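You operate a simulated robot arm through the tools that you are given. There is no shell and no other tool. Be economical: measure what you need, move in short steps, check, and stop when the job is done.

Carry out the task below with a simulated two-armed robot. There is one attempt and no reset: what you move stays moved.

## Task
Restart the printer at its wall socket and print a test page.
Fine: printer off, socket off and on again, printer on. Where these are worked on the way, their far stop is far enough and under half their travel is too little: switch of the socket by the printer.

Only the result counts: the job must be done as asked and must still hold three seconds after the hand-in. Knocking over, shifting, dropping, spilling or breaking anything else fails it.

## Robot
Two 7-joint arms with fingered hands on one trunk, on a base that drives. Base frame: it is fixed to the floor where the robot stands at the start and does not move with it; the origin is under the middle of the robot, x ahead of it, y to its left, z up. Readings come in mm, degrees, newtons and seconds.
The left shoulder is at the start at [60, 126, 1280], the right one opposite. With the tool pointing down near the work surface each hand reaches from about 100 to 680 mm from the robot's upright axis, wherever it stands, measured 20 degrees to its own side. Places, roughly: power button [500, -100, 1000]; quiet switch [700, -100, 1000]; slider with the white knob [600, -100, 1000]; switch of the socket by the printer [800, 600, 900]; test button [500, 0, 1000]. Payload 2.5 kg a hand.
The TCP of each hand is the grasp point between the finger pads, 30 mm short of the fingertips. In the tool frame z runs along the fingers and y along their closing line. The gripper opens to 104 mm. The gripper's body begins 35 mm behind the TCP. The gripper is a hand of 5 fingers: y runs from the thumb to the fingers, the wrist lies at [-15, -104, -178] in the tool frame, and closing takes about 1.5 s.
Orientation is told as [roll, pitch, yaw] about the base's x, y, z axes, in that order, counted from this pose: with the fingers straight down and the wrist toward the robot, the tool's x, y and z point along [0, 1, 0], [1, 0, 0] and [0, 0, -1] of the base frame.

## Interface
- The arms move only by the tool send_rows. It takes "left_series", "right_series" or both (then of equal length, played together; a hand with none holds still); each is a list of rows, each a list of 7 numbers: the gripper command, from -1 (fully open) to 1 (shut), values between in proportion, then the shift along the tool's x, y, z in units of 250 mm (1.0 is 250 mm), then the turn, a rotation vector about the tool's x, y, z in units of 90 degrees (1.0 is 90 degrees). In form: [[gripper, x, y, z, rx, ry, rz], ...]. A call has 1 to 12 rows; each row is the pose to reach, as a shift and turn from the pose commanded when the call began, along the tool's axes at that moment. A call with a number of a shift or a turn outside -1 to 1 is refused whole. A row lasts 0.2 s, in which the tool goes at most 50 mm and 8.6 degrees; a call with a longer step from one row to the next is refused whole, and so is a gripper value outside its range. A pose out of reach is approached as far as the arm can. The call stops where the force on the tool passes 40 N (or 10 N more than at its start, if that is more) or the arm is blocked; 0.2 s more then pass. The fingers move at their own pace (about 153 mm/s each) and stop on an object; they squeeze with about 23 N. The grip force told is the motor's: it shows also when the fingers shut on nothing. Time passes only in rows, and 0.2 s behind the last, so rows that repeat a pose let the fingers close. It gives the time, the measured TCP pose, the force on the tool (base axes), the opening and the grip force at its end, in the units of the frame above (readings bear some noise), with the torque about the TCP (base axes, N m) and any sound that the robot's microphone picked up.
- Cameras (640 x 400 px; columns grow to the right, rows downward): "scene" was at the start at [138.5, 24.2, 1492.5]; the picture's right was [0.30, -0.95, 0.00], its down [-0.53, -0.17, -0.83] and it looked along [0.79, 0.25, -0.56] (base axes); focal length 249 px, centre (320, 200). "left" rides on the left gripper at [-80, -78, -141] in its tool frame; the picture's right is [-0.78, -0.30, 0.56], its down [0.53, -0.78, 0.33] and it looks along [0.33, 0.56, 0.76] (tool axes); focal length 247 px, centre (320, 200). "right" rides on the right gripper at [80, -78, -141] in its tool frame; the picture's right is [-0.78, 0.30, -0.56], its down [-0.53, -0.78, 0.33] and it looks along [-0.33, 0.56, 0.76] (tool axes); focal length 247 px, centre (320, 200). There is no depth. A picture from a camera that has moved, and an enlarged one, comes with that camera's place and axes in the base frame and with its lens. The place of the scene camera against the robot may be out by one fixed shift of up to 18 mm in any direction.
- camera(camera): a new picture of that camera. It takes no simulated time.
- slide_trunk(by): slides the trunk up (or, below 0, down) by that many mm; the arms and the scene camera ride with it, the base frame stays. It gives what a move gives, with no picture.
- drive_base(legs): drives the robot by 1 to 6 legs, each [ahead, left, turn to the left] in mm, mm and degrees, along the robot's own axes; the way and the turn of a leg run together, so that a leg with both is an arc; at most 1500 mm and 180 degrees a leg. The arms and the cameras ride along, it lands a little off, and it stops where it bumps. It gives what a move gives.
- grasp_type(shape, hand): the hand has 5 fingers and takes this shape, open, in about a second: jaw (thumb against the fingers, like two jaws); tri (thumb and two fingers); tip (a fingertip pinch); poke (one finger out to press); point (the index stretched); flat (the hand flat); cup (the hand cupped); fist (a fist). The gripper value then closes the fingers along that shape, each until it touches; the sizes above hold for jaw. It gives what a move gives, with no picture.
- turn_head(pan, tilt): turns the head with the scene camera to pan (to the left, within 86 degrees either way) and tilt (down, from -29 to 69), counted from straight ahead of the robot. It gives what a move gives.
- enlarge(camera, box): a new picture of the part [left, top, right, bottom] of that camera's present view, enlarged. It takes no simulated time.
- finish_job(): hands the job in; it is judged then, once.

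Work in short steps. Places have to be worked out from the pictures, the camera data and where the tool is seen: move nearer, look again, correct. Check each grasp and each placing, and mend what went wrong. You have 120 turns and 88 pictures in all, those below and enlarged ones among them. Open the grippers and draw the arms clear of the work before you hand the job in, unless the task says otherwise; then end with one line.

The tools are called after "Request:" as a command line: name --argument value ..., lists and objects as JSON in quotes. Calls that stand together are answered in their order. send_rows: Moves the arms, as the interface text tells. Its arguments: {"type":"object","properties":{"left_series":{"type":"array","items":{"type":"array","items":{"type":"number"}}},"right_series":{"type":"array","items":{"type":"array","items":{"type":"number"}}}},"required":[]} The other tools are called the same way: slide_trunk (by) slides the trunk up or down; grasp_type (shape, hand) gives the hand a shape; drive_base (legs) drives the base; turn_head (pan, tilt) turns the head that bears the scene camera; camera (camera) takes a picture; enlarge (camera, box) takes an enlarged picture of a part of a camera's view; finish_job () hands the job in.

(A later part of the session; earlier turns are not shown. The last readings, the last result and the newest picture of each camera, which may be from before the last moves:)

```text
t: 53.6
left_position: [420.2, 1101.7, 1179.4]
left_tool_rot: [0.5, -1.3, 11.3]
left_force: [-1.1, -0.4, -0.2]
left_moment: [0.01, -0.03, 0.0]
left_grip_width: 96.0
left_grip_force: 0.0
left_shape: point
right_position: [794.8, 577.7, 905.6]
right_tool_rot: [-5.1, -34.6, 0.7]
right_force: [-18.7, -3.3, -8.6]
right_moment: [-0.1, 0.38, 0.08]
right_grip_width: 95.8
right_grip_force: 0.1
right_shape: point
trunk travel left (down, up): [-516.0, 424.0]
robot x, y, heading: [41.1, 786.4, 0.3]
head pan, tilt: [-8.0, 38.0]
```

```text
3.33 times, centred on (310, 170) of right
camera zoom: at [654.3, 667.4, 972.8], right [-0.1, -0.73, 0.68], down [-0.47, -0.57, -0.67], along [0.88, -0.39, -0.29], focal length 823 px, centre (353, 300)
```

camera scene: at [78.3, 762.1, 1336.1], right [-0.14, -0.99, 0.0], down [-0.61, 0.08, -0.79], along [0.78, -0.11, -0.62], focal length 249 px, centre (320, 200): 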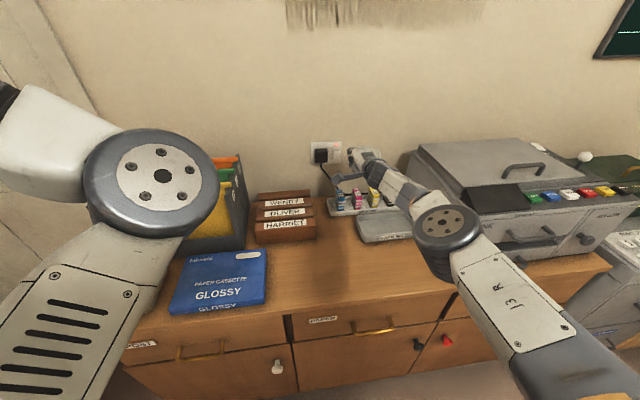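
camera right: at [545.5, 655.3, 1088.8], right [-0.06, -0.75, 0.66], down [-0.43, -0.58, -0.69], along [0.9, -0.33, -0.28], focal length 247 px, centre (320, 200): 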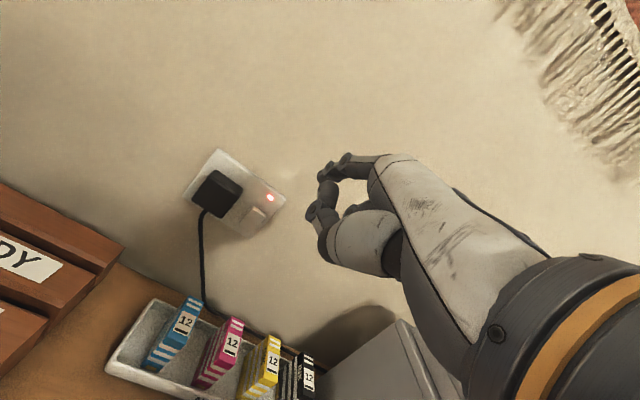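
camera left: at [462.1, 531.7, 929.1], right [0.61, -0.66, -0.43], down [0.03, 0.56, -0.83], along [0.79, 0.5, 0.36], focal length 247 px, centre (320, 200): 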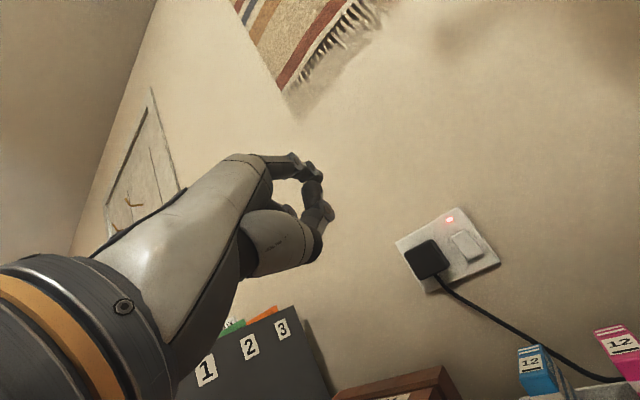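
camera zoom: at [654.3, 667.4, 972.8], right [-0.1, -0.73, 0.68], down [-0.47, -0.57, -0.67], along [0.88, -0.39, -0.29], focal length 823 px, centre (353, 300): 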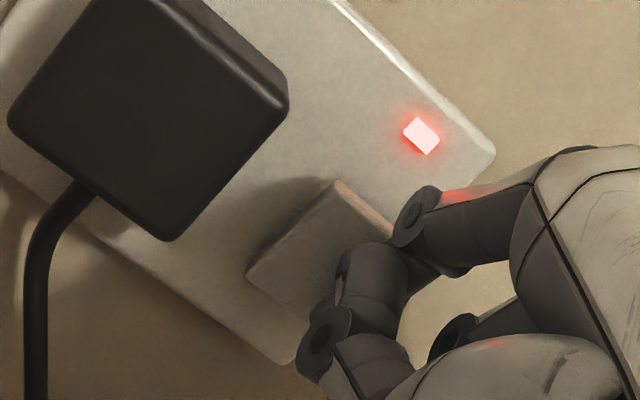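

The arm hadn't retracted, so the drive pushed the finger: it flexed and slid down without a click. I back off; the finger must point nearer to horizontal. I'll copy the arm posture in which the left hand reached −88° pitch (hand nearer to the body), then advance with the base.

Request:
drive_base --legs '[[-150, 0, 0]]'

Request:
send_rows --right_series '[[1, 0, -0.131, -0.092, 0, 0, 0], [1, 0, -0.262, -0.184, 0, 0, 0], [1, 0, -0.393, -0.276, 0, 0, 0], [1, 0, -0.524, -0.367, 0, 0, 0], [1, 0, -0.524, -0.367, 0, 0, 0]]'

Request:
camera --camera "scene"

```text
t: 55.0
left_position: [267.1, 1101.5, 1179.1]
left_tool_rot: [0.5, -1.4, 11.3]
left_force: [0.0, 0.1, 0.6]
left_moment: [-0.02, 0.01, 0.0]
left_grip_width: 95.8
left_grip_force: 0.0
left_shape: point
right_position: [642.1, 578.6, 907.6]
right_tool_rot: [-5.0, -34.5, 0.8]
right_force: [0.5, -0.5, 0.1]
right_moment: [-0.01, -0.03, 0.03]
right_grip_width: 96.0
right_grip_force: 0.0
right_shape: point
trunk travel left (down, up): [-516.0, 424.0]
robot x, y, heading: [-108.7, 782.2, 0.3]
head pan, tilt: [-8.0, 38.0]
```

```text
t: 56.2
left_position: [269.4, 1102.1, 1178.0]
left_tool_rot: [0.5, -1.2, 11.3]
left_force: [-0.4, -0.2, -0.5]
left_moment: [0.01, -0.01, -0.02]
left_grip_width: 95.9
left_grip_force: 0.0
left_shape: point
right_position: [643.5, 578.9, 906.0]
right_tool_rot: [-5.0, -34.5, 0.8]
right_force: [0.5, 0.7, -0.2]
right_moment: [-0.03, 0.01, 0.01]
right_grip_width: 96.0
right_grip_force: 0.1
right_shape: point
right hand out of reach, approached as far as the arm can: row 1, 2, 3, 4, 5
trunk travel left (down, up): [-516.0, 424.0]
robot x, y, heading: [-111.5, 785.2, 0.2]
head pan, tilt: [-8.0, 38.0]
```

```text
22 pictures are left
camera scene: at [28.4, 771.5, 1327.0], right [-0.14, -0.99, 0.0], down [-0.61, 0.08, -0.79], along [0.78, -0.11, -0.62], focal length 249 px, centre (320, 200)
```

scene: 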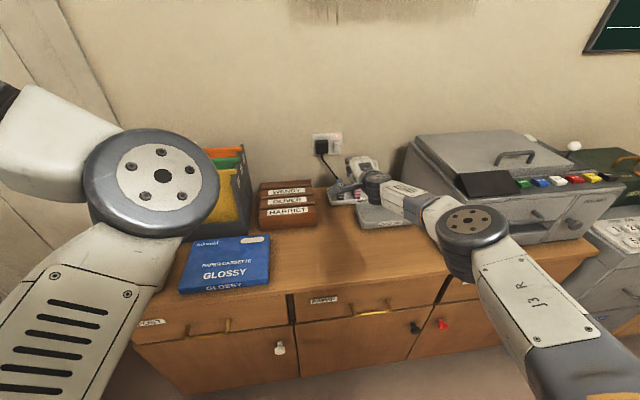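

The arm is jammed against a joint limit at this low reach. I free it by going up first, then back.

Request:
send_rows --right_series '[[1, 0, 0.092, -0.131, 0, 0, 0], [1, 0, 0.184, -0.262, 0, 0, 0], [1, 0, 0.276, -0.393, 0, 0, 0], [1, 0, 0.368, -0.524, 0, 0, 0], [1, 0, 0.237, -0.616, 0, 0, 0], [1, 0, 0.106, -0.708, 0, 0, 0], [1, 0, -0.025, -0.8, 0, 0, 0], [1, 0, -0.09, -0.85, 0, 0, 0]]'

Request:
camera --camera "scene"

```text
t: 58.0
left_position: [268.8, 1102.0, 1178.2]
left_tool_rot: [0.5, -1.3, 11.3]
left_force: [-0.5, 0.3, 0.0]
left_moment: [-0.02, 0.0, 0.0]
left_grip_width: 96.1
left_grip_force: 0.1
left_shape: point
right_position: [503.9, 598.1, 1067.3]
right_tool_rot: [-5.1, -34.5, 0.6]
right_force: [0.1, 0.3, 0.4]
right_moment: [-0.01, 0.01, 0.0]
right_grip_width: 96.0
right_grip_force: 0.1
right_shape: point
trunk travel left (down, up): [-516.0, 424.0]
robot x, y, heading: [-112.0, 782.8, 0.2]
head pan, tilt: [-8.0, 38.0]
```

```text
21 pictures are left
camera scene: at [28.3, 771.5, 1327.0], right [-0.14, -0.99, 0.0], down [-0.61, 0.08, -0.79], along [0.78, -0.11, -0.62], focal length 249 px, centre (320, 200)
```

scene: 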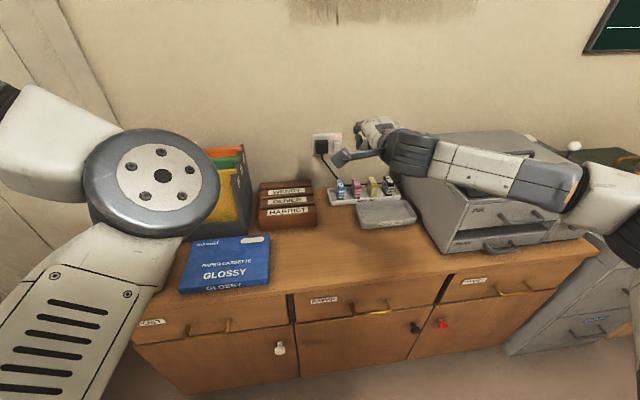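

Free again. I send the right arm to its starting posture (pitch 0, beside the body) to reset its elbow, before extending at a wider side offset as the left did.

Request:
send_rows --right_series '[[1, -0.043, -0.065, -0.121, 0.065, 0, 0], [1, -0.087, -0.13, -0.242, 0.13, 0, 0], [1, -0.13, -0.195, -0.364, 0.195, 0, 0], [1, -0.173, -0.26, -0.485, 0.26, 0, 0], [1, -0.217, -0.325, -0.606, 0.325, 0, 0], [1, -0.26, -0.39, -0.727, 0.389, 0, 0]]'

Request:
camera --camera "scene"

```text
t: 59.4
left_position: [268.6, 1101.8, 1178.1]
left_tool_rot: [0.5, -1.3, 11.3]
left_force: [0.4, 0.5, -0.4]
left_moment: [0.01, 0.03, 0.0]
left_grip_width: 95.9
left_grip_force: 0.1
left_shape: point
right_position: [319.8, 545.7, 1166.4]
right_tool_rot: [-4.1, 0.6, -2.1]
right_force: [-0.6, 1.0, -0.5]
right_moment: [-0.03, -0.01, 0.02]
right_grip_width: 96.2
right_grip_force: 0.0
right_shape: point
trunk travel left (down, up): [-516.0, 424.0]
robot x, y, heading: [-110.9, 786.0, 0.1]
head pan, tilt: [-8.0, 38.0]
```

```text
20 pictures are left
camera scene: at [28.2, 771.5, 1327.0], right [-0.14, -0.99, 0.0], down [-0.61, 0.08, -0.79], along [0.78, -0.11, -0.62], focal length 249 px, centre (320, 200)
```

scene: 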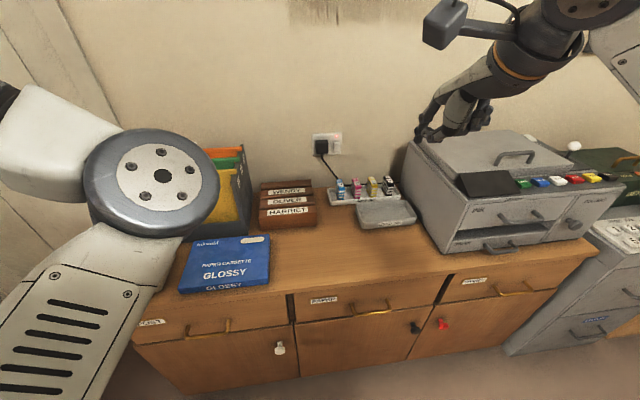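

Posture reset. Now the mirrored left-hand sequence: pitch −35° in place, extend along the fingers, then drop 100 mm while pitching to −65°.

Request:
send_rows --right_series '[[1, 0.028, 0, 0, -0.078, 0, 0], [1, 0.056, 0, 0, -0.156, 0, 0], [1, 0.084, 0, 0, -0.233, 0, 0], [1, 0.112, 0, 0, -0.311, 0, 0], [1, 0.14, 0, 0, -0.389, 0, 0]]'

Request:
send_rows --right_series '[[1, 0, 0.005, 0.176, 0, 0, 0], [1, 0, 0.01, 0.352, 0, 0, 0], [1, 0, 0.015, 0.528, 0, 0, 0], [1, 0, 0.02, 0.704, 0, 0, 0], [1, 0, 0.025, 0.88, 0, 0, 0]]'

Request:
send_rows --right_series '[[1, 0, -0.057, 0.082, -0.083, 0, 0], [1, 0, -0.115, 0.164, -0.167, 0, 0], [1, 0, -0.172, 0.246, -0.25, 0, 0], [1, 0, -0.23, 0.328, -0.333, 0, 0]]'

Request:
camera --camera "scene"

```text
t: 60.6
left_position: [267.7, 1102.6, 1178.5]
left_tool_rot: [0.5, -1.3, 11.4]
left_force: [-0.8, 0.8, -0.6]
left_moment: [0.01, 0.04, -0.03]
left_grip_width: 96.0
left_grip_force: 0.0
left_shape: point
right_position: [321.2, 581.7, 1164.0]
right_tool_rot: [-5.1, -34.6, 0.7]
right_force: [1.1, 0.3, 0.1]
right_moment: [0.03, 0.01, 0.01]
right_grip_width: 96.1
right_grip_force: 0.0
right_shape: point
trunk travel left (down, up): [-516.0, 424.0]
robot x, y, heading: [-107.3, 787.1, 0.2]
head pan, tilt: [-8.0, 38.0]
```

```text
t: 61.8
left_position: [267.6, 1101.3, 1178.9]
left_tool_rot: [0.5, -1.3, 11.4]
left_force: [0.6, 0.2, 0.0]
left_moment: [-0.01, 0.0, 0.03]
left_grip_width: 95.8
left_grip_force: 0.0
left_shape: point
right_position: [442.8, 557.9, 1000.2]
right_tool_rot: [-4.9, -34.2, 0.9]
right_force: [0.1, -0.3, -0.8]
right_moment: [0.02, 0.0, 0.0]
right_grip_width: 96.0
right_grip_force: 0.0
right_shape: point
right hand out of reach, approached as far as the arm can: row 5
trunk travel left (down, up): [-516.0, 424.0]
robot x, y, heading: [-105.0, 791.2, -0.0]
head pan, tilt: [-8.0, 38.0]
```

```text
t: 62.8
left_position: [270.8, 1104.2, 1177.1]
left_tool_rot: [0.3, -1.2, 11.4]
left_force: [0.0, 1.4, -0.6]
left_moment: [-0.07, 0.03, -0.02]
left_grip_width: 96.1
left_grip_force: 0.0
left_shape: point
right_position: [473.5, 619.4, 995.9]
right_tool_rot: [-2.2, -46.1, 17.3]
right_force: [0.6, -3.2, -2.7]
right_moment: [0.22, -0.22, 0.19]
right_grip_width: 96.1
right_grip_force: 0.1
right_shape: point
right hand out of reach, approached as far as the arm can: row 1, 2, 3, 4
trunk travel left (down, up): [-516.0, 424.0]
robot x, y, heading: [-111.8, 784.3, 0.6]
head pan, tilt: [-8.0, 38.0]
```

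```text
19 pictures are left
camera scene: at [30.7, 773.7, 1326.7], right [-0.14, -0.99, 0.0], down [-0.61, 0.08, -0.79], along [0.78, -0.11, -0.62], focal length 249 px, centre (320, 200)
```

scene: 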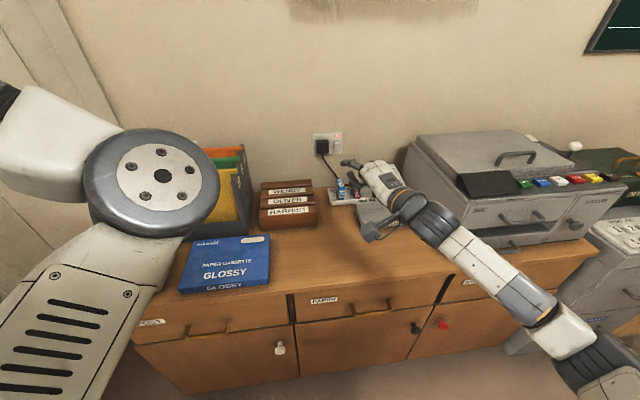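

The right arm stays in an elbow-out branch that can't level the hand. The −35° pose was reachable, so I'll use that with base and trunk as the pushing axes, moving up while pushing so the flexing tip doesn't slide off the rocker's top. First free the arm upward.

Request:
send_rows --right_series '[[1, -0.03, 0.07, -0.02, 0.03, -0.032, 0.031], [1, -0.06, 0.142, -0.04, 0.06, -0.064, 0.062], [1, -0.09, 0.213, -0.06, 0.09, -0.096, 0.093], [1, -0.12, 0.284, -0.08, 0.12, -0.128, 0.124]]'

```text
t: 63.8
left_position: [268.7, 1102.0, 1178.6]
left_tool_rot: [0.6, -1.4, 11.3]
left_force: [0.6, 0.3, 0.3]
left_moment: [-0.02, 0.01, 0.03]
left_grip_width: 95.9
left_grip_force: 0.1
left_shape: point
right_position: [510.8, 603.2, 1062.4]
right_tool_rot: [-2.9, -36.3, 1.4]
right_force: [0.5, -0.5, 0.9]
right_moment: [-0.02, 0.01, -0.02]
right_grip_width: 96.2
right_grip_force: 0.1
right_shape: point
trunk travel left (down, up): [-516.0, 424.0]
robot x, y, heading: [-111.0, 784.0, 0.4]
head pan, tilt: [-8.0, 38.0]
```

Free at rel (622,−181), near shoulder height. I extend 90 mm forward here and pitch 22° more; the trunk can do the lowering later.

Request:
send_rows --right_series '[[1, 0, 0.095, 0.07, 0, 0, 0], [1, 0, 0.19, 0.14, 0, 0, 0], [1, 0, 0.29, 0.215, 0, 0, 0], [1, 0, 0.29, 0.215, -0.08, 0, 0], [1, 0, 0.29, 0.215, -0.16, 0, 0], [1, 0, 0.29, 0.215, -0.24, 0, 0]]'

```text
t: 65.2
left_position: [268.5, 1103.0, 1177.4]
left_tool_rot: [0.4, -1.2, 11.3]
left_force: [-0.8, -0.6, -0.3]
left_moment: [0.01, -0.02, 0.0]
left_grip_width: 95.7
left_grip_force: 0.2
left_shape: point
right_position: [602.6, 612.1, 1053.3]
right_tool_rot: [-1.6, -48.5, 8.9]
right_force: [-0.3, -0.9, 0.4]
right_moment: [0.02, -0.01, -0.03]
right_grip_width: 0.1
right_grip_force: 0.0
right_shape: point
right hand out of reach, approached as far as the arm can: row 4, 5, 6
trunk travel left (down, up): [-516.0, 424.0]
robot x, y, heading: [-109.8, 784.4, 0.0]
head pan, tilt: [-8.0, 38.0]
```

That gave pitch −48.5°, yaw 9° — stiffer. I lower the trunk 150 mm and check the surroundings before advancing with the base.

Request:
slide_trunk --by -150

Request:
drive_base --legs '[[60, -40, 0]]'

Request:
camera --camera "scene"

```text
t: 67.0
left_position: [267.8, 1102.0, 1029.5]
left_tool_rot: [0.4, -1.4, 11.3]
left_force: [-1.1, -0.5, 0.1]
left_moment: [-0.02, 0.0, 0.02]
left_grip_width: 96.1
left_grip_force: 0.1
left_shape: point
right_position: [601.4, 611.5, 903.3]
right_tool_rot: [-1.4, -48.3, 8.9]
right_force: [0.0, -0.8, -0.7]
right_moment: [-0.01, 0.0, 0.0]
right_grip_width: 0.0
right_grip_force: 0.0
right_shape: point
trunk travel left (down, up): [-366.0, 574.0]
robot x, y, heading: [-109.0, 784.5, 0.0]
head pan, tilt: [-8.0, 38.0]
```

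```text
t: 68.0
left_position: [326.1, 1062.8, 1028.5]
left_tool_rot: [0.5, -1.3, 11.3]
left_force: [0.2, 0.0, -0.1]
left_moment: [-0.01, -0.02, -0.01]
left_grip_width: 95.9
left_grip_force: 0.1
left_shape: point
right_position: [660.9, 573.0, 902.3]
right_tool_rot: [-1.4, -48.5, 8.9]
right_force: [0.1, 0.5, -0.6]
right_moment: [0.01, 0.03, 0.01]
right_grip_width: 0.3
right_grip_force: 0.1
right_shape: point
trunk travel left (down, up): [-366.0, 574.0]
robot x, y, heading: [-50.7, 748.9, 0.0]
head pan, tilt: [-8.0, 38.0]
```

```text
18 pictures are left
camera scene: at [87.6, 732.2, 1177.0], right [-0.13, -0.99, 0.0], down [-0.61, 0.08, -0.79], along [0.78, -0.11, -0.62], focal length 249 px, centre (320, 200)
```

scene: 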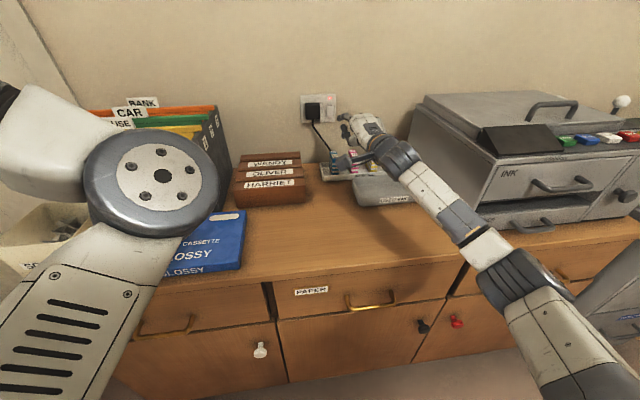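

Excellent posture: level forearm, elbow clear. I drive forward 95 mm so the tip stops ~30 mm before the switch.

Request:
drive_base --legs '[[95, 0, 0]]'

Request:
enlarge --camera "right" --box '[220, 110, 400, 230]'

```text
t: 69.1
left_position: [421.6, 1063.5, 1028.9]
left_tool_rot: [0.5, -1.2, 11.2]
left_force: [0.9, -0.1, -0.1]
left_moment: [0.0, 0.01, 0.01]
left_grip_width: 96.1
left_grip_force: 0.0
left_shape: point
right_position: [755.3, 573.0, 903.5]
right_tool_rot: [-1.4, -48.5, 8.9]
right_force: [0.0, -0.2, 0.5]
right_moment: [0.0, 0.01, 0.01]
right_grip_width: 0.1
right_grip_force: 0.0
right_shape: point
trunk travel left (down, up): [-366.0, 574.0]
robot x, y, heading: [43.3, 741.1, 0.3]
head pan, tilt: [-8.0, 38.0]
```

```text
3.33 times, centred on (310, 170) of right
camera zoom: at [589.9, 631.2, 938.4], right [-0.11, -0.79, 0.6], down [-0.19, -0.58, -0.79], along [0.98, -0.2, -0.08], focal length 823 px, centre (353, 300)
```

zoom: 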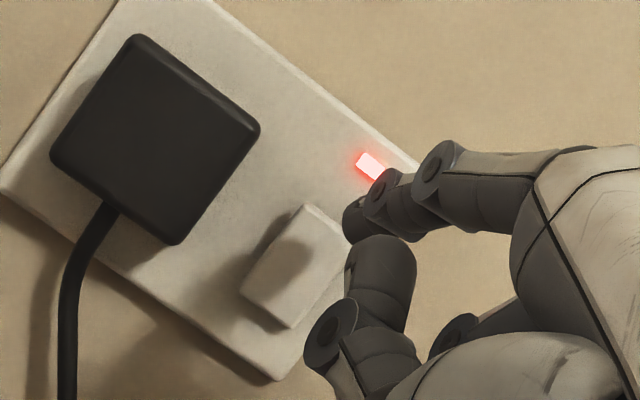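

The tip is at (795,601,938), aligned in y; rocker top edge z≈933. I lower the trunk 8 mm and press with the base by 36 mm.

Request:
slide_trunk --by -8

Request:
drive_base --legs '[[36, 0, 0]]'

Request:
enlarge --camera "right" --box '[220, 110, 400, 230]'

```text
t: 69.7
left_position: [419.9, 1063.3, 1020.2]
left_tool_rot: [0.5, -1.2, 11.3]
left_force: [0.4, 0.0, 0.6]
left_moment: [0.0, -0.01, 0.01]
left_grip_width: 96.1
left_grip_force: 0.0
left_shape: point
right_position: [756.3, 572.5, 895.5]
right_tool_rot: [-1.4, -48.4, 8.9]
right_force: [-0.3, 0.1, -0.4]
right_moment: [0.01, -0.04, 0.01]
right_grip_width: 0.4
right_grip_force: 0.0
right_shape: point
trunk travel left (down, up): [-358.0, 582.0]
robot x, y, heading: [46.9, 745.2, 0.1]
head pan, tilt: [-8.0, 38.0]
```

```text
t: 70.5
left_position: [452.8, 1062.8, 1022.7]
left_tool_rot: [0.4, -1.6, 11.4]
left_force: [0.3, -0.2, -0.2]
left_moment: [0.01, -0.02, 0.02]
left_grip_width: 96.2
left_grip_force: 0.1
left_shape: point
right_position: [788.3, 571.9, 901.6]
right_tool_rot: [-1.4, -49.1, 9.0]
right_force: [-32.0, -3.0, 10.2]
right_moment: [0.41, -1.58, 0.47]
right_grip_width: 96.0
right_grip_force: 0.1
right_shape: point
trunk travel left (down, up): [-358.0, 582.0]
robot x, y, heading: [79.8, 745.1, 0.2]
head pan, tilt: [-8.0, 38.0]
```

```text
3.33 times, centred on (310, 170) of right
camera zoom: at [622.0, 631.0, 934.8], right [-0.12, -0.79, 0.6], down [-0.18, -0.58, -0.8], along [0.98, -0.2, -0.07], focal length 823 px, centre (353, 300)
```

zoom: 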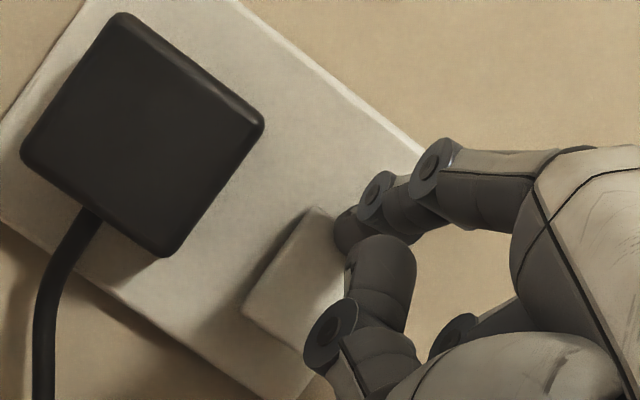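

The finger stayed straight with 32 N at the top, and no red glow is seen. I back off 45 mm and check the lamp.

Request:
drive_base --legs '[[-45, 0, 0]]'

Request:
enlarge --camera "right" --box '[220, 110, 400, 230]'

```text
t: 71.4
left_position: [411.7, 1061.5, 1021.3]
left_tool_rot: [0.5, -1.3, 11.2]
left_force: [-0.4, 0.4, 0.0]
left_moment: [-0.03, 0.03, 0.04]
left_grip_width: 96.2
left_grip_force: 0.0
left_shape: point
right_position: [746.8, 572.7, 897.8]
right_tool_rot: [-1.3, -48.8, 8.8]
right_force: [-0.1, 0.3, -0.1]
right_moment: [-0.01, 0.01, 0.01]
right_grip_width: 0.0
right_grip_force: 0.0
right_shape: point
trunk travel left (down, up): [-358.0, 582.0]
robot x, y, heading: [34.0, 748.6, -0.0]
head pan, tilt: [-8.0, 38.0]
```

```text
3.33 times, centred on (310, 170) of right
camera zoom: at [580.0, 630.6, 932.1], right [-0.12, -0.79, 0.6], down [-0.18, -0.58, -0.8], along [0.98, -0.2, -0.08], focal length 823 px, centre (353, 300)
```

zoom: 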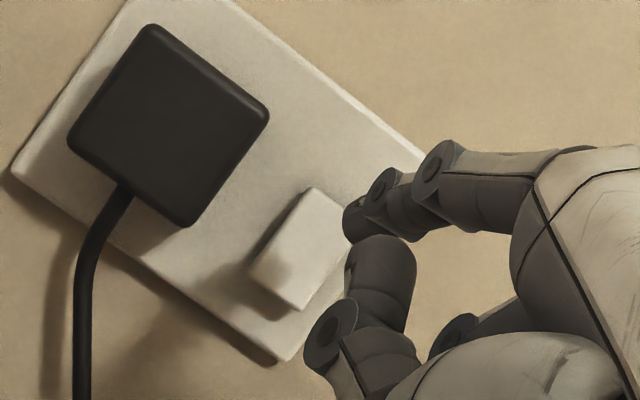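

Lamp off and the rocker flipped: socket is off. Now I lower the trunk 24 mm to the rocker's bottom half and press with the base again.

Request:
slide_trunk --by -24

Request:
drive_base --legs '[[46, 0, 0]]'

Request:
drive_base --legs '[[-60, 0, 0]]'

Request:
enlarge --camera "right" --box '[220, 110, 400, 230]'

```text
t: 72.1
left_position: [412.7, 1062.5, 996.5]
left_tool_rot: [0.5, -1.3, 11.3]
left_force: [0.0, 0.2, 0.6]
left_moment: [0.0, 0.0, 0.0]
left_grip_width: 96.1
left_grip_force: 0.0
left_shape: point
right_position: [745.8, 571.9, 874.8]
right_tool_rot: [-1.3, -48.8, 9.0]
right_force: [0.2, -0.3, -0.3]
right_moment: [-0.06, 0.01, -0.01]
right_grip_width: 0.0
right_grip_force: 0.0
right_shape: point
trunk travel left (down, up): [-334.0, 606.0]
robot x, y, heading: [33.2, 745.8, 0.1]
head pan, tilt: [-8.0, 38.0]
```

```text
t: 73.0
left_position: [459.7, 1063.0, 996.5]
left_tool_rot: [0.5, -1.3, 11.3]
left_force: [-0.5, -0.9, 0.2]
left_moment: [0.01, -0.01, -0.02]
left_grip_width: 95.9
left_grip_force: 0.1
left_shape: point
right_position: [794.4, 572.7, 869.1]
right_tool_rot: [-1.4, -48.3, 9.0]
right_force: [-0.3, 0.8, -9.4]
right_moment: [-0.22, 0.53, 0.11]
right_grip_width: 96.0
right_grip_force: 0.1
right_shape: point
trunk travel left (down, up): [-334.0, 606.0]
robot x, y, heading: [74.8, 745.7, 0.1]
head pan, tilt: [-8.0, 38.0]
```

```text
t: 74.0
left_position: [397.9, 1063.3, 996.7]
left_tool_rot: [0.5, -1.3, 11.3]
left_force: [0.0, -0.2, 0.6]
left_moment: [0.0, 0.02, 0.0]
left_grip_width: 95.9
left_grip_force: 0.0
left_shape: point
right_position: [732.0, 573.0, 870.9]
right_tool_rot: [-1.3, -48.4, 8.9]
right_force: [-0.6, -1.1, 1.1]
right_moment: [0.02, -0.03, 0.01]
right_grip_width: 96.1
right_grip_force: 0.1
right_shape: point
trunk travel left (down, up): [-334.0, 606.0]
robot x, y, heading: [19.7, 743.7, 0.4]
head pan, tilt: [-8.0, 38.0]
```

```text
3.33 times, centred on (310, 170) of right
camera zoom: at [566.1, 631.0, 905.9], right [-0.11, -0.79, 0.6], down [-0.19, -0.58, -0.79], along [0.98, -0.2, -0.08], focal length 823 px, centre (353, 300)
```

zoom: 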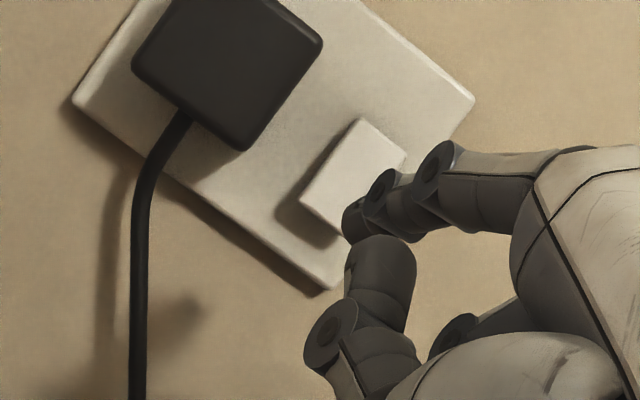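

The tip slipped under the rocker's bottom edge; lamp still off. I raise 6 mm (tip z≈911, below the pivot at ≈915 but well on the rocker) and press again.

Request:
slide_trunk --by 6

Request:
drive_base --legs '[[57, 0, 0]]'

Request:
enlarge --camera "right" --box '[220, 110, 400, 230]'

```text
t: 74.5
left_position: [398.1, 1062.9, 1003.0]
left_tool_rot: [0.4, -1.2, 11.2]
left_force: [0.6, -0.3, 0.2]
left_moment: [-0.03, 0.02, 0.01]
left_grip_width: 96.0
left_grip_force: 0.0
left_shape: point
right_position: [731.3, 571.9, 876.0]
right_tool_rot: [-1.5, -48.4, 8.9]
right_force: [-0.9, -0.4, -0.3]
right_moment: [0.06, -0.01, -0.01]
right_grip_width: 96.2
right_grip_force: 0.1
right_shape: point
trunk travel left (down, up): [-340.0, 600.0]
robot x, y, heading: [21.2, 743.8, 0.4]
head pan, tilt: [-8.0, 38.0]
```

```text
t: 75.5
left_position: [453.7, 1063.0, 1001.7]
left_tool_rot: [0.5, -1.3, 11.3]
left_force: [-0.4, 0.5, -0.5]
left_moment: [-0.01, -0.02, -0.01]
left_grip_width: 96.1
left_grip_force: 0.0
left_shape: point
right_position: [788.4, 574.3, 876.5]
right_tool_rot: [-1.4, -48.4, 9.0]
right_force: [-11.5, 1.5, -2.0]
right_moment: [-0.1, -0.05, 0.38]
right_grip_width: 95.9
right_grip_force: 0.0
right_shape: point
trunk travel left (down, up): [-340.0, 600.0]
robot x, y, heading: [76.8, 746.0, 0.2]
head pan, tilt: [-8.0, 38.0]
```

```text
3.33 times, centred on (310, 170) of right
camera zoom: at [622.4, 632.1, 911.5], right [-0.11, -0.79, 0.6], down [-0.19, -0.58, -0.79], along [0.98, -0.2, -0.09], focal length 823 px, centre (353, 300)
```

zoom: 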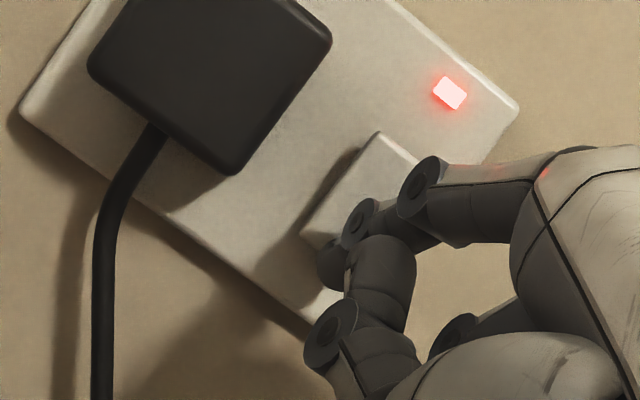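

The lamp is red again: socket is on. I drive back and check that it stays.

Request:
drive_base --legs '[[-110, 0, 0]]'

Request:
enlarge --camera "right" --box '[220, 110, 400, 230]'

```text
t: 76.7
left_position: [343.8, 1062.8, 1001.8]
left_tool_rot: [0.6, -1.3, 11.2]
left_force: [-0.3, 0.5, 0.2]
left_moment: [-0.03, 0.0, 0.02]
left_grip_width: 96.2
left_grip_force: 0.1
left_shape: point
right_position: [677.9, 572.8, 875.4]
right_tool_rot: [-1.4, -48.3, 8.9]
right_force: [0.8, -0.1, -1.0]
right_moment: [0.01, 0.0, -0.02]
right_grip_width: 96.1
right_grip_force: 0.0
right_shape: point
trunk travel left (down, up): [-340.0, 600.0]
robot x, y, heading: [-34.0, 745.5, 0.4]
head pan, tilt: [-8.0, 38.0]
```

```text
3.33 times, centred on (310, 170) of right
camera zoom: at [512.6, 631.4, 911.0], right [-0.11, -0.79, 0.6], down [-0.19, -0.58, -0.79], along [0.98, -0.2, -0.09], focal length 823 px, centre (353, 300)
```

zoom: 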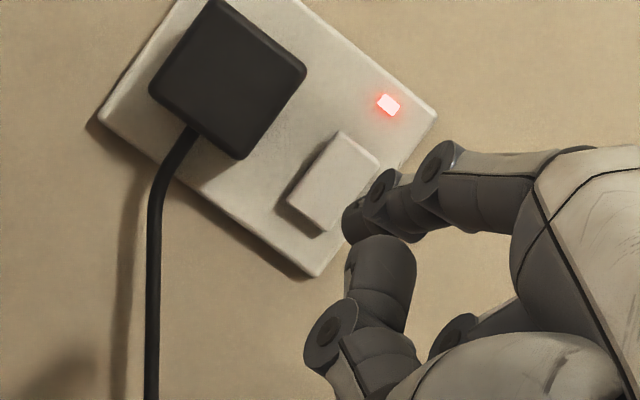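

Socket is on with the rocker fully tipped back. Now back to the printer: raise the trunk, drive back, and bring the right arm to its neutral posture.

Request:
slide_trunk --by 335

Request:
drive_base --legs '[[-70, 0, 0]]'

Request:
send_rows --right_series '[[1, -0.02, -0.049, -0.124, 0.075, -0.01, 0.009], [1, -0.04, -0.099, -0.249, 0.151, -0.021, 0.019], [1, -0.06, -0.148, -0.373, 0.227, -0.032, 0.028], [1, -0.08, -0.197, -0.497, 0.303, -0.043, 0.038], [1, -0.1, -0.246, -0.621, 0.379, -0.054, 0.047], [1, -0.12, -0.296, -0.746, 0.455, -0.065, 0.057], [1, -0.14, -0.345, -0.87, 0.53, -0.075, 0.066]]'

```text
t: 80.0
left_position: [344.6, 1062.6, 1337.8]
left_tool_rot: [0.4, -1.3, 11.4]
left_force: [-0.1, -0.9, -0.3]
left_moment: [0.01, 0.06, 0.0]
left_grip_width: 96.0
left_grip_force: 0.1
left_shape: point
right_position: [678.9, 573.9, 1209.8]
right_tool_rot: [-1.4, -48.2, 9.0]
right_force: [0.3, 0.2, -0.1]
right_moment: [0.02, -0.02, -0.03]
right_grip_width: 95.9
right_grip_force: 0.1
right_shape: point
trunk travel left (down, up): [-675.0, 265.0]
robot x, y, heading: [-34.1, 751.7, 0.1]
head pan, tilt: [-8.0, 38.0]
```

```text
t: 81.0
left_position: [272.8, 1062.8, 1338.4]
left_tool_rot: [0.5, -1.2, 11.3]
left_force: [-0.3, -1.1, 0.9]
left_moment: [0.01, -0.02, 0.01]
left_grip_width: 95.7
left_grip_force: 0.0
left_shape: point
right_position: [606.5, 571.9, 1211.9]
right_tool_rot: [-1.5, -48.3, 9.0]
right_force: [-0.3, 0.7, -0.6]
right_moment: [0.0, 0.0, 0.02]
right_grip_width: 96.3
right_grip_force: 0.0
right_shape: point
trunk travel left (down, up): [-675.0, 265.0]
robot x, y, heading: [-105.6, 743.9, 0.3]
head pan, tilt: [-8.0, 38.0]
```

```text
t: 82.6
left_position: [273.7, 1062.8, 1337.3]
left_tool_rot: [0.6, -1.3, 11.3]
left_force: [-0.4, 0.5, -0.6]
left_moment: [0.0, -0.03, 0.01]
left_grip_width: 95.8
left_grip_force: 0.0
left_shape: point
right_position: [394.4, 508.8, 1291.3]
right_tool_rot: [-4.5, -0.6, 0.1]
right_force: [-0.1, 0.1, 0.1]
right_moment: [0.0, -0.01, 0.01]
right_grip_width: 96.2
right_grip_force: 0.2
right_shape: point
trunk travel left (down, up): [-675.0, 265.0]
robot x, y, heading: [-107.4, 744.8, 0.1]
head pan, tilt: [-8.0, 38.0]
```

Arm is neutral again. I tilt it +35° as for the first press and drive back in front of the printer.

Request:
send_rows --right_series '[[1, 0.106, -0.047, 0.104, 0.078, 0.01, 0], [1, 0.213, -0.094, 0.208, 0.156, 0.02, 0], [1, 0.319, -0.142, 0.312, 0.233, 0.03, 0], [1, 0.426, -0.189, 0.416, 0.311, 0.04, 0], [1, 0.532, -0.236, 0.52, 0.389, 0.05, 0]]'

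Request:
drive_base --legs '[[0, -745, 0], [107, 0, 0]]'

Request:
grasp_type --hand "right" --shape "point"

Request:
turn_head --pan 0 --tilt 40

Request:
camera --camera "scene"

Request:
camera --camera "right"

```text
t: 83.8
left_position: [274.5, 1062.5, 1336.6]
left_tool_rot: [0.5, -1.2, 11.3]
left_force: [0.0, -0.1, 0.8]
left_moment: [-0.01, -0.01, -0.01]
left_grip_width: 96.1
left_grip_force: 0.1
left_shape: point
right_position: [337.4, 634.6, 1150.8]
right_tool_rot: [-0.4, 34.2, -1.5]
right_force: [-0.5, -0.8, 0.1]
right_moment: [-0.02, 0.01, 0.0]
right_grip_width: 96.0
right_grip_force: 0.1
right_shape: point
trunk travel left (down, up): [-675.0, 265.0]
robot x, y, heading: [-104.7, 745.8, 0.3]
head pan, tilt: [-8.0, 38.0]
```

```text
t: 88.7
left_position: [381.7, 298.6, 1338.0]
left_tool_rot: [0.5, -1.1, 10.6]
left_force: [-0.4, 0.0, -0.1]
left_moment: [-0.01, 0.02, 0.0]
left_grip_width: 95.8
left_grip_force: 0.0
left_shape: point
right_position: [440.4, -131.7, 1151.0]
right_tool_rot: [-0.4, 34.2, -2.2]
right_force: [0.3, 0.1, 0.3]
right_moment: [-0.02, 0.05, -0.02]
right_grip_width: 95.7
right_grip_force: 0.0
right_shape: point
trunk travel left (down, up): [-675.0, 265.0]
robot x, y, heading: [1.6, -13.5, -0.5]
head pan, tilt: [-8.0, 38.0]
```

```text
t: 89.6
left_position: [381.5, 297.5, 1337.4]
left_tool_rot: [0.5, -1.4, 10.7]
left_force: [0.9, 0.5, 0.1]
left_moment: [0.01, 0.02, 0.02]
left_grip_width: 95.9
left_grip_force: 0.1
left_shape: point
right_position: [440.4, -131.4, 1150.9]
right_tool_rot: [-0.3, 34.3, -2.2]
right_force: [-0.2, -0.8, -0.2]
right_moment: [0.05, -0.01, 0.0]
right_grip_width: 95.8
right_grip_force: 0.1
right_shape: point
trunk travel left (down, up): [-675.0, 265.0]
robot x, y, heading: [-2.7, -15.6, -0.4]
head pan, tilt: [-8.0, 38.0]
```

```text
t: 90.3
left_position: [382.0, 297.6, 1338.2]
left_tool_rot: [0.4, -1.3, 10.6]
left_force: [-0.3, -0.2, -0.3]
left_moment: [-0.02, -0.02, 0.03]
left_grip_width: 95.8
left_grip_force: 0.1
left_shape: point
right_position: [440.0, -132.6, 1150.9]
right_tool_rot: [-0.2, 34.1, -2.1]
right_force: [0.6, 0.1, -0.2]
right_moment: [0.01, -0.01, -0.02]
right_grip_width: 96.0
right_grip_force: 0.1
right_shape: point
trunk travel left (down, up): [-675.0, 265.0]
robot x, y, heading: [-1.4, -12.7, -0.6]
head pan, tilt: [0.0, 40.0]
```

```text
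11 pictures are left
camera scene: at [137.4, -17.0, 1483.0], right [-0.01, -1.0, 0.0], down [-0.64, 0.01, -0.77], along [0.77, -0.01, -0.64], focal length 249 px, centre (320, 200)
```

scene: 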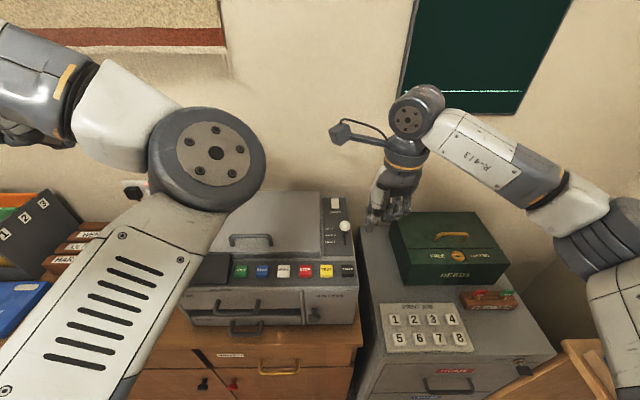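

```text
10 pictures are left
camera right: at [458.7, -51.7, 1311.9], right [0.53, -0.79, 0.3], down [-0.85, -0.51, 0.16], along [0.02, -0.34, -0.94], focal length 247 px, centre (320, 200)
```

right: 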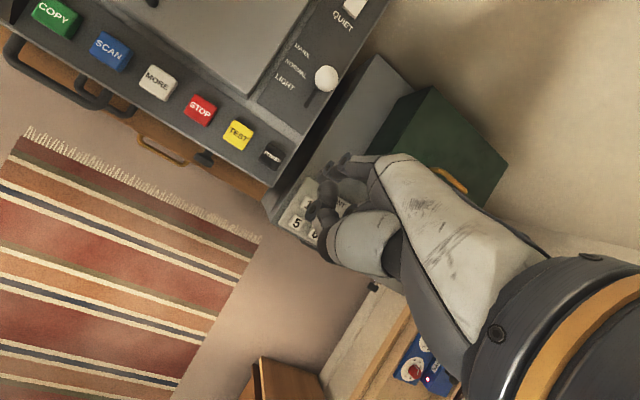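

Power button confirmed at (481,−83). I go above it and stop ~15 mm over.

Request:
send_rows --right_series '[[1, 0.06, 0.036, 0.05, 0, 0, 0], [1, 0.12, 0.1, 0.14, 0, 0, 0], [1, 0.12, 0.19, 0.27, 0, 0, 0], [1, 0.12, 0.286, 0.41, 0, 0, 0]]'

Request:
enlarge --camera "right" --box '[220, 90, 420, 220]'

```text
t: 91.3
left_position: [381.1, 297.1, 1336.8]
left_tool_rot: [0.5, -1.3, 10.6]
left_force: [0.6, 0.2, 1.0]
left_moment: [-0.04, -0.02, 0.02]
left_grip_width: 96.1
left_grip_force: 0.0
left_shape: point
right_position: [444.4, -104.1, 1025.0]
right_tool_rot: [-0.3, 34.0, -2.1]
right_force: [0.0, 0.3, 0.5]
right_moment: [0.02, 0.03, 0.01]
right_grip_width: 96.1
right_grip_force: 0.1
right_shape: point
trunk travel left (down, up): [-675.0, 265.0]
robot x, y, heading: [-0.9, -13.2, -0.5]
head pan, tilt: [0.0, 40.0]
```

```text
3.08 times, centred on (320, 155) of right
camera zoom: at [462.7, -24.1, 1186.0], right [0.53, -0.79, 0.3], down [-0.85, -0.51, 0.16], along [0.02, -0.34, -0.94], focal length 760 px, centre (320, 338)
```

zoom: 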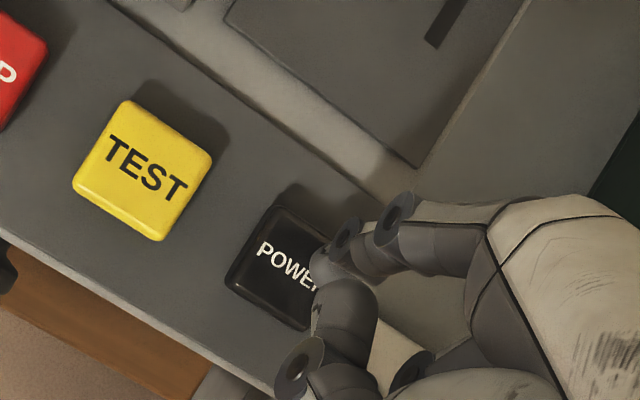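

Same alignment as the first press. I press down in small steps.

Request:
send_rows --right_series '[[1, 0, 0.018, 0.026, 0, 0, 0], [1, 0, 0.031, 0.046, 0, 0, 0], [1, 0, 0.042, 0.062, 0, 0, 0], [1, 0, 0.054, 0.08, 0, 0, 0]]'

Request:
send_rows --right_series '[[1, 0, -0.06, -0.09, 0, 0, 0], [1, 0, -0.09, -0.13, 0, 0, 0]]'

Request:
camera --camera "scene"

```text
t: 92.3
left_position: [379.4, 298.2, 1338.4]
left_tool_rot: [0.4, -1.4, 10.6]
left_force: [0.5, 0.4, 0.4]
left_moment: [-0.03, 0.0, 0.0]
left_grip_width: 95.8
left_grip_force: 0.1
left_shape: point
right_position: [445.3, -101.4, 1007.7]
right_tool_rot: [0.1, 33.3, -2.1]
right_force: [4.5, -1.7, 31.2]
right_moment: [0.09, -1.63, -0.15]
right_grip_width: 95.9
right_grip_force: 0.0
right_shape: point
trunk travel left (down, up): [-675.0, 265.0]
robot x, y, heading: [-0.6, -12.1, -0.7]
head pan, tilt: [0.0, 40.0]
heard: click
```

```text
t: 92.9
left_position: [380.9, 297.7, 1336.5]
left_tool_rot: [0.7, -1.3, 10.6]
left_force: [-1.0, 0.2, -0.1]
left_moment: [0.0, 0.01, 0.0]
left_grip_width: 95.9
left_grip_force: 0.2
left_shape: point
right_position: [440.1, -101.3, 1039.6]
right_tool_rot: [-0.4, 34.4, -2.3]
right_force: [-0.7, -1.2, 0.2]
right_moment: [-0.01, -0.03, 0.0]
right_grip_width: 0.0
right_grip_force: 0.1
right_shape: point
trunk travel left (down, up): [-675.0, 265.0]
robot x, y, heading: [-2.9, -13.7, -0.6]
head pan, tilt: [0.0, 40.0]
```

```text
8 pictures are left
camera scene: at [137.2, -16.9, 1482.8], right [-0.01, -1.0, 0.0], down [-0.64, 0.01, -0.77], along [0.77, -0.01, -0.64], focal length 249 px, centre (320, 200)
```

scene: 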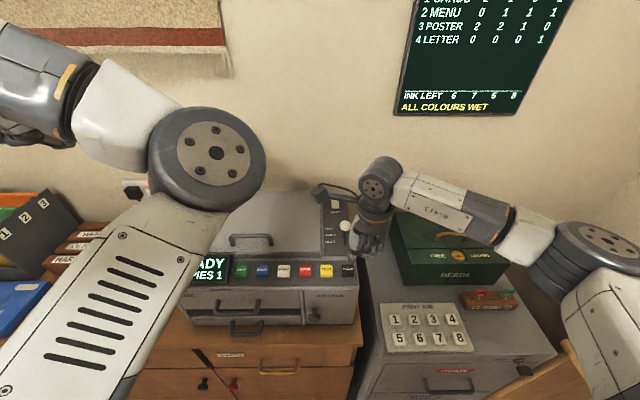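

The printer is back: "READY". I shift 49 mm left to over the TEST button and check alignment.

Request:
send_rows --right_series '[[1, 0.098, 0.006, -0.004, 0, 0, 0], [1, 0.196, 0.013, -0.009, 0, 0, 0], [1, 0.196, 0.042, 0.034, 0, 0, 0]]'

Request:
enlarge --camera "right" --box '[220, 90, 420, 220]'

```text
t: 93.7
left_position: [381.2, 297.4, 1337.0]
left_tool_rot: [0.5, -1.3, 10.6]
left_force: [0.8, -0.1, -0.1]
left_moment: [0.01, -0.03, -0.03]
left_grip_width: 96.1
left_grip_force: 0.0
left_shape: point
right_position: [448.8, -54.1, 1027.7]
right_tool_rot: [-0.2, 34.1, -2.3]
right_force: [-0.2, 0.2, 0.9]
right_moment: [0.01, 0.0, -0.01]
right_grip_width: 0.0
right_grip_force: 0.0
right_shape: point
trunk travel left (down, up): [-675.0, 265.0]
robot x, y, heading: [-2.7, -14.8, -0.6]
head pan, tilt: [0.0, 40.0]
```

```text
3.08 times, centred on (320, 155) of right
camera zoom: at [467.2, 25.8, 1188.8], right [0.53, -0.79, 0.3], down [-0.85, -0.5, 0.16], along [0.02, -0.34, -0.94], focal length 760 px, centre (320, 338)
```

zoom: 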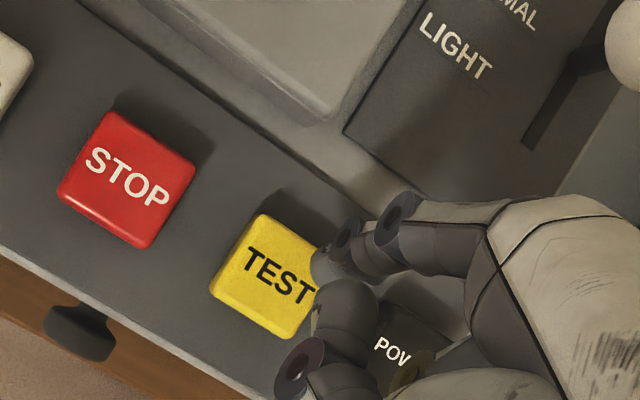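

Needs ~5 mm nearer to me; then I press down.

Request:
send_rows --right_series '[[1, 0.004, -0.0166, 0.0112, 0, 0, 0], [1, 0.004, 0.007, 0.046, 0, 0, 0], [1, 0.004, 0.021, 0.067, 0, 0, 0], [1, 0.004, 0.033, 0.084, 0, 0, 0], [1, 0.004, 0.044, 0.101, 0, 0, 0]]'

Request:
send_rows --right_series '[[1, 0, -0.06, -0.09, 0, 0, 0], [1, 0, -0.15, -0.22, 0, 0, 0], [1, 0, -0.25, -0.36, 0, 0, 0]]'

Request:
camera --camera "scene"

```text
t: 94.9
left_position: [380.0, 298.8, 1340.0]
left_tool_rot: [0.4, -1.4, 10.6]
left_force: [0.1, -0.4, -0.3]
left_moment: [-0.03, 0.01, -0.01]
left_grip_width: 96.0
left_grip_force: 0.0
left_shape: point
right_position: [444.8, -52.2, 1006.7]
right_tool_rot: [0.2, 33.3, -1.9]
right_force: [5.4, -0.3, 32.4]
right_moment: [0.19, -1.7, -0.07]
right_grip_width: 95.9
right_grip_force: 0.0
right_shape: point
trunk travel left (down, up): [-675.0, 265.0]
robot x, y, heading: [3.0, -15.9, -0.3]
head pan, tilt: [0.0, 40.0]
heard: click
```

```text
t: 95.7
left_position: [382.3, 298.4, 1337.4]
left_tool_rot: [0.5, -1.3, 10.6]
left_force: [0.3, -1.0, -0.9]
left_moment: [0.01, 0.04, 0.0]
left_grip_width: 96.0
left_grip_force: 0.0
left_shape: point
right_position: [442.3, -51.5, 1109.1]
right_tool_rot: [-0.5, 34.3, -2.2]
right_force: [0.2, 0.5, -0.5]
right_moment: [0.01, -0.01, 0.04]
right_grip_width: 0.4
right_grip_force: 0.1
right_shape: point
trunk travel left (down, up): [-675.0, 265.0]
robot x, y, heading: [-3.2, -16.7, -0.6]
head pan, tilt: [0.0, 40.0]
```

```text
6 pictures are left
camera scene: at [137.3, -16.8, 1482.9], right [-0.01, -1.0, 0.0], down [-0.64, 0.01, -0.77], along [0.77, -0.01, -0.64], focal length 249 px, centre (320, 200)
```

scene: 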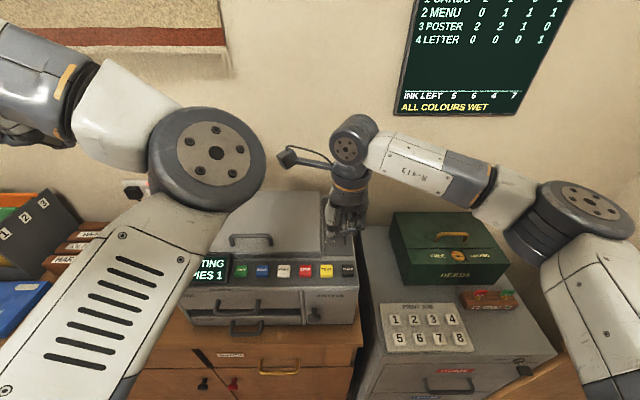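

The display says PRINTING and the ink counts dropped. I draw away, open the hands, and let it finish.

Request:
send_rows --right_series '[[-1, 0, -0.08, -0.12, 0, 0, 0], [-1, 0, -0.16, -0.24, 0, 0, 0], [-1, 0, -0.16, -0.24, 0, 0, 0], [-1, 0, -0.16, -0.24, 0, 0, 0], [-1, 0, -0.16, -0.24, 0, 0, 0]]' --left_series '[[-1, 0, 0, 0, 0, 0, 0], [-1, 0, 0, 0, 0, 0, 0], [-1, 0, 0, 0, 0, 0, 0], [-1, 0, 0, 0, 0, 0, 0], [-1, 0, 0, 0, 0, 0, 0]]'

Request:
drive_base --legs '[[-200, 0, 0]]'

Request:
send_rows --right_series '[[-1, 0, 0, 0, 0, 0, 0], [-1, 0, 0, 0, 0, 0, 0], [-1, 0, 0, 0, 0, 0, 0], [-1, 0, 0, 0, 0, 0, 0], [-1, 0, 0, 0, 0, 0, 0], [-1, 0, 0, 0, 0, 0, 0], [-1, 0, 0, 0, 0, 0, 0], [-1, 0, 0, 0, 0, 0, 0], [-1, 0, 0, 0, 0, 0, 0], [-1, 0, 0, 0, 0, 0, 0]]'

Request:
camera --camera "scene"

```text
t: 96.9
left_position: [381.3, 298.7, 1338.1]
left_tool_rot: [0.5, -1.3, 10.6]
left_force: [-0.6, -0.3, 0.6]
left_moment: [0.01, 0.01, -0.01]
left_grip_width: 96.3
left_grip_force: 0.1
left_shape: point
right_position: [441.3, -52.5, 1182.5]
right_tool_rot: [-0.2, 34.3, -2.0]
right_force: [-0.7, 0.5, 0.7]
right_moment: [0.02, -0.01, -0.01]
right_grip_width: 0.2
right_grip_force: 0.0
right_shape: point
trunk travel left (down, up): [-675.0, 265.0]
robot x, y, heading: [1.1, -12.0, -0.4]
head pan, tilt: [0.0, 40.0]
```

```text
t: 98.5
left_position: [184.4, 298.7, 1338.9]
left_tool_rot: [0.5, -1.3, 10.4]
left_force: [-0.3, -0.1, 0.1]
left_moment: [0.03, -0.05, 0.0]
left_grip_width: 96.0
left_grip_force: 0.1
left_shape: point
right_position: [242.2, -51.5, 1182.2]
right_tool_rot: [-0.2, 34.2, -2.4]
right_force: [0.1, 0.4, 0.8]
right_moment: [0.0, -0.04, 0.01]
right_grip_width: 0.0
right_grip_force: 0.1
right_shape: point
trunk travel left (down, up): [-675.0, 265.0]
robot x, y, heading: [-195.6, -9.2, -0.6]
head pan, tilt: [0.0, 40.0]
```

```text
t: 100.7
left_position: [183.9, 300.4, 1337.5]
left_tool_rot: [0.5, -1.4, 10.5]
left_force: [-0.6, 0.0, 0.2]
left_moment: [-0.01, -0.01, -0.02]
left_grip_width: 96.2
left_grip_force: 0.1
left_shape: point
right_position: [242.0, -49.9, 1182.7]
right_tool_rot: [-0.4, 34.1, -2.5]
right_force: [-0.5, 0.0, 0.2]
right_moment: [0.02, 0.0, 0.01]
right_grip_width: 0.0
right_grip_force: 0.1
right_shape: point
trunk travel left (down, up): [-675.0, 265.0]
robot x, y, heading: [-201.9, -12.7, -0.7]
head pan, tilt: [0.0, 40.0]
```

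```text
5 pictures are left
camera scene: at [-60.8, -15.4, 1483.0], right [-0.01, -1.0, 0.0], down [-0.64, 0.01, -0.77], along [0.77, -0.01, -0.64], focal length 249 px, centre (320, 200)
```

scene: 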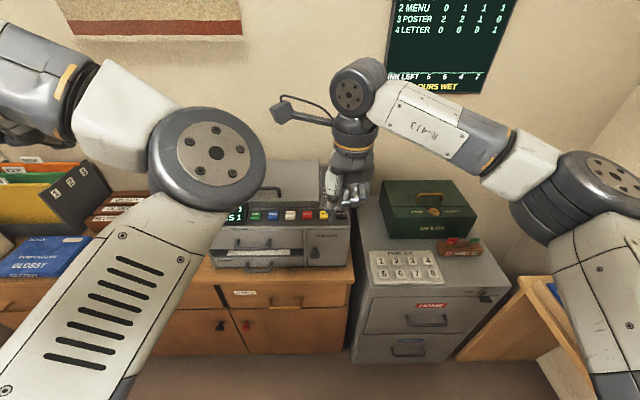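

The display is hidden behind the left elbow; I drive left 200 mm to read it.

Request:
drive_base --legs '[[0, 220, 0]]'

Request:
enlarge --camera "scene" --box '[200, 130, 480, 310]'

```text
t: 102.4
left_position: [186.1, 517.7, 1336.9]
left_tool_rot: [0.4, -1.3, 10.5]
left_force: [-0.2, 0.6, 0.1]
left_moment: [-0.03, 0.0, 0.0]
left_grip_width: 96.1
left_grip_force: 0.0
left_shape: point
right_position: [245.2, 166.8, 1181.9]
right_tool_rot: [-0.4, 34.2, -2.3]
right_force: [0.7, 0.4, -0.3]
right_moment: [0.04, 0.02, -0.01]
right_grip_width: 0.0
right_grip_force: 0.0
right_shape: point
trunk travel left (down, up): [-675.0, 265.0]
robot x, y, heading: [-196.3, 205.0, -0.3]
head pan, tilt: [0.0, 40.0]
```

```text
2.22 times, centred on (340, 220) of scene
camera zoom: at [-58.2, 202.3, 1483.0], right [-0.01, -1.0, 0.0], down [-0.64, 0.01, -0.77], along [0.77, -0.01, -0.64], focal length 554 px, centre (276, 156)
```

zoom: 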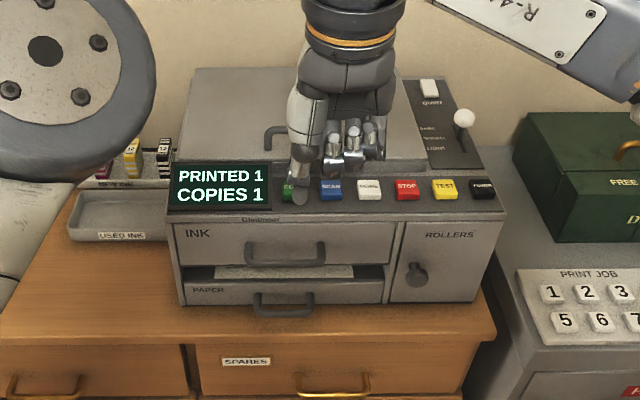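

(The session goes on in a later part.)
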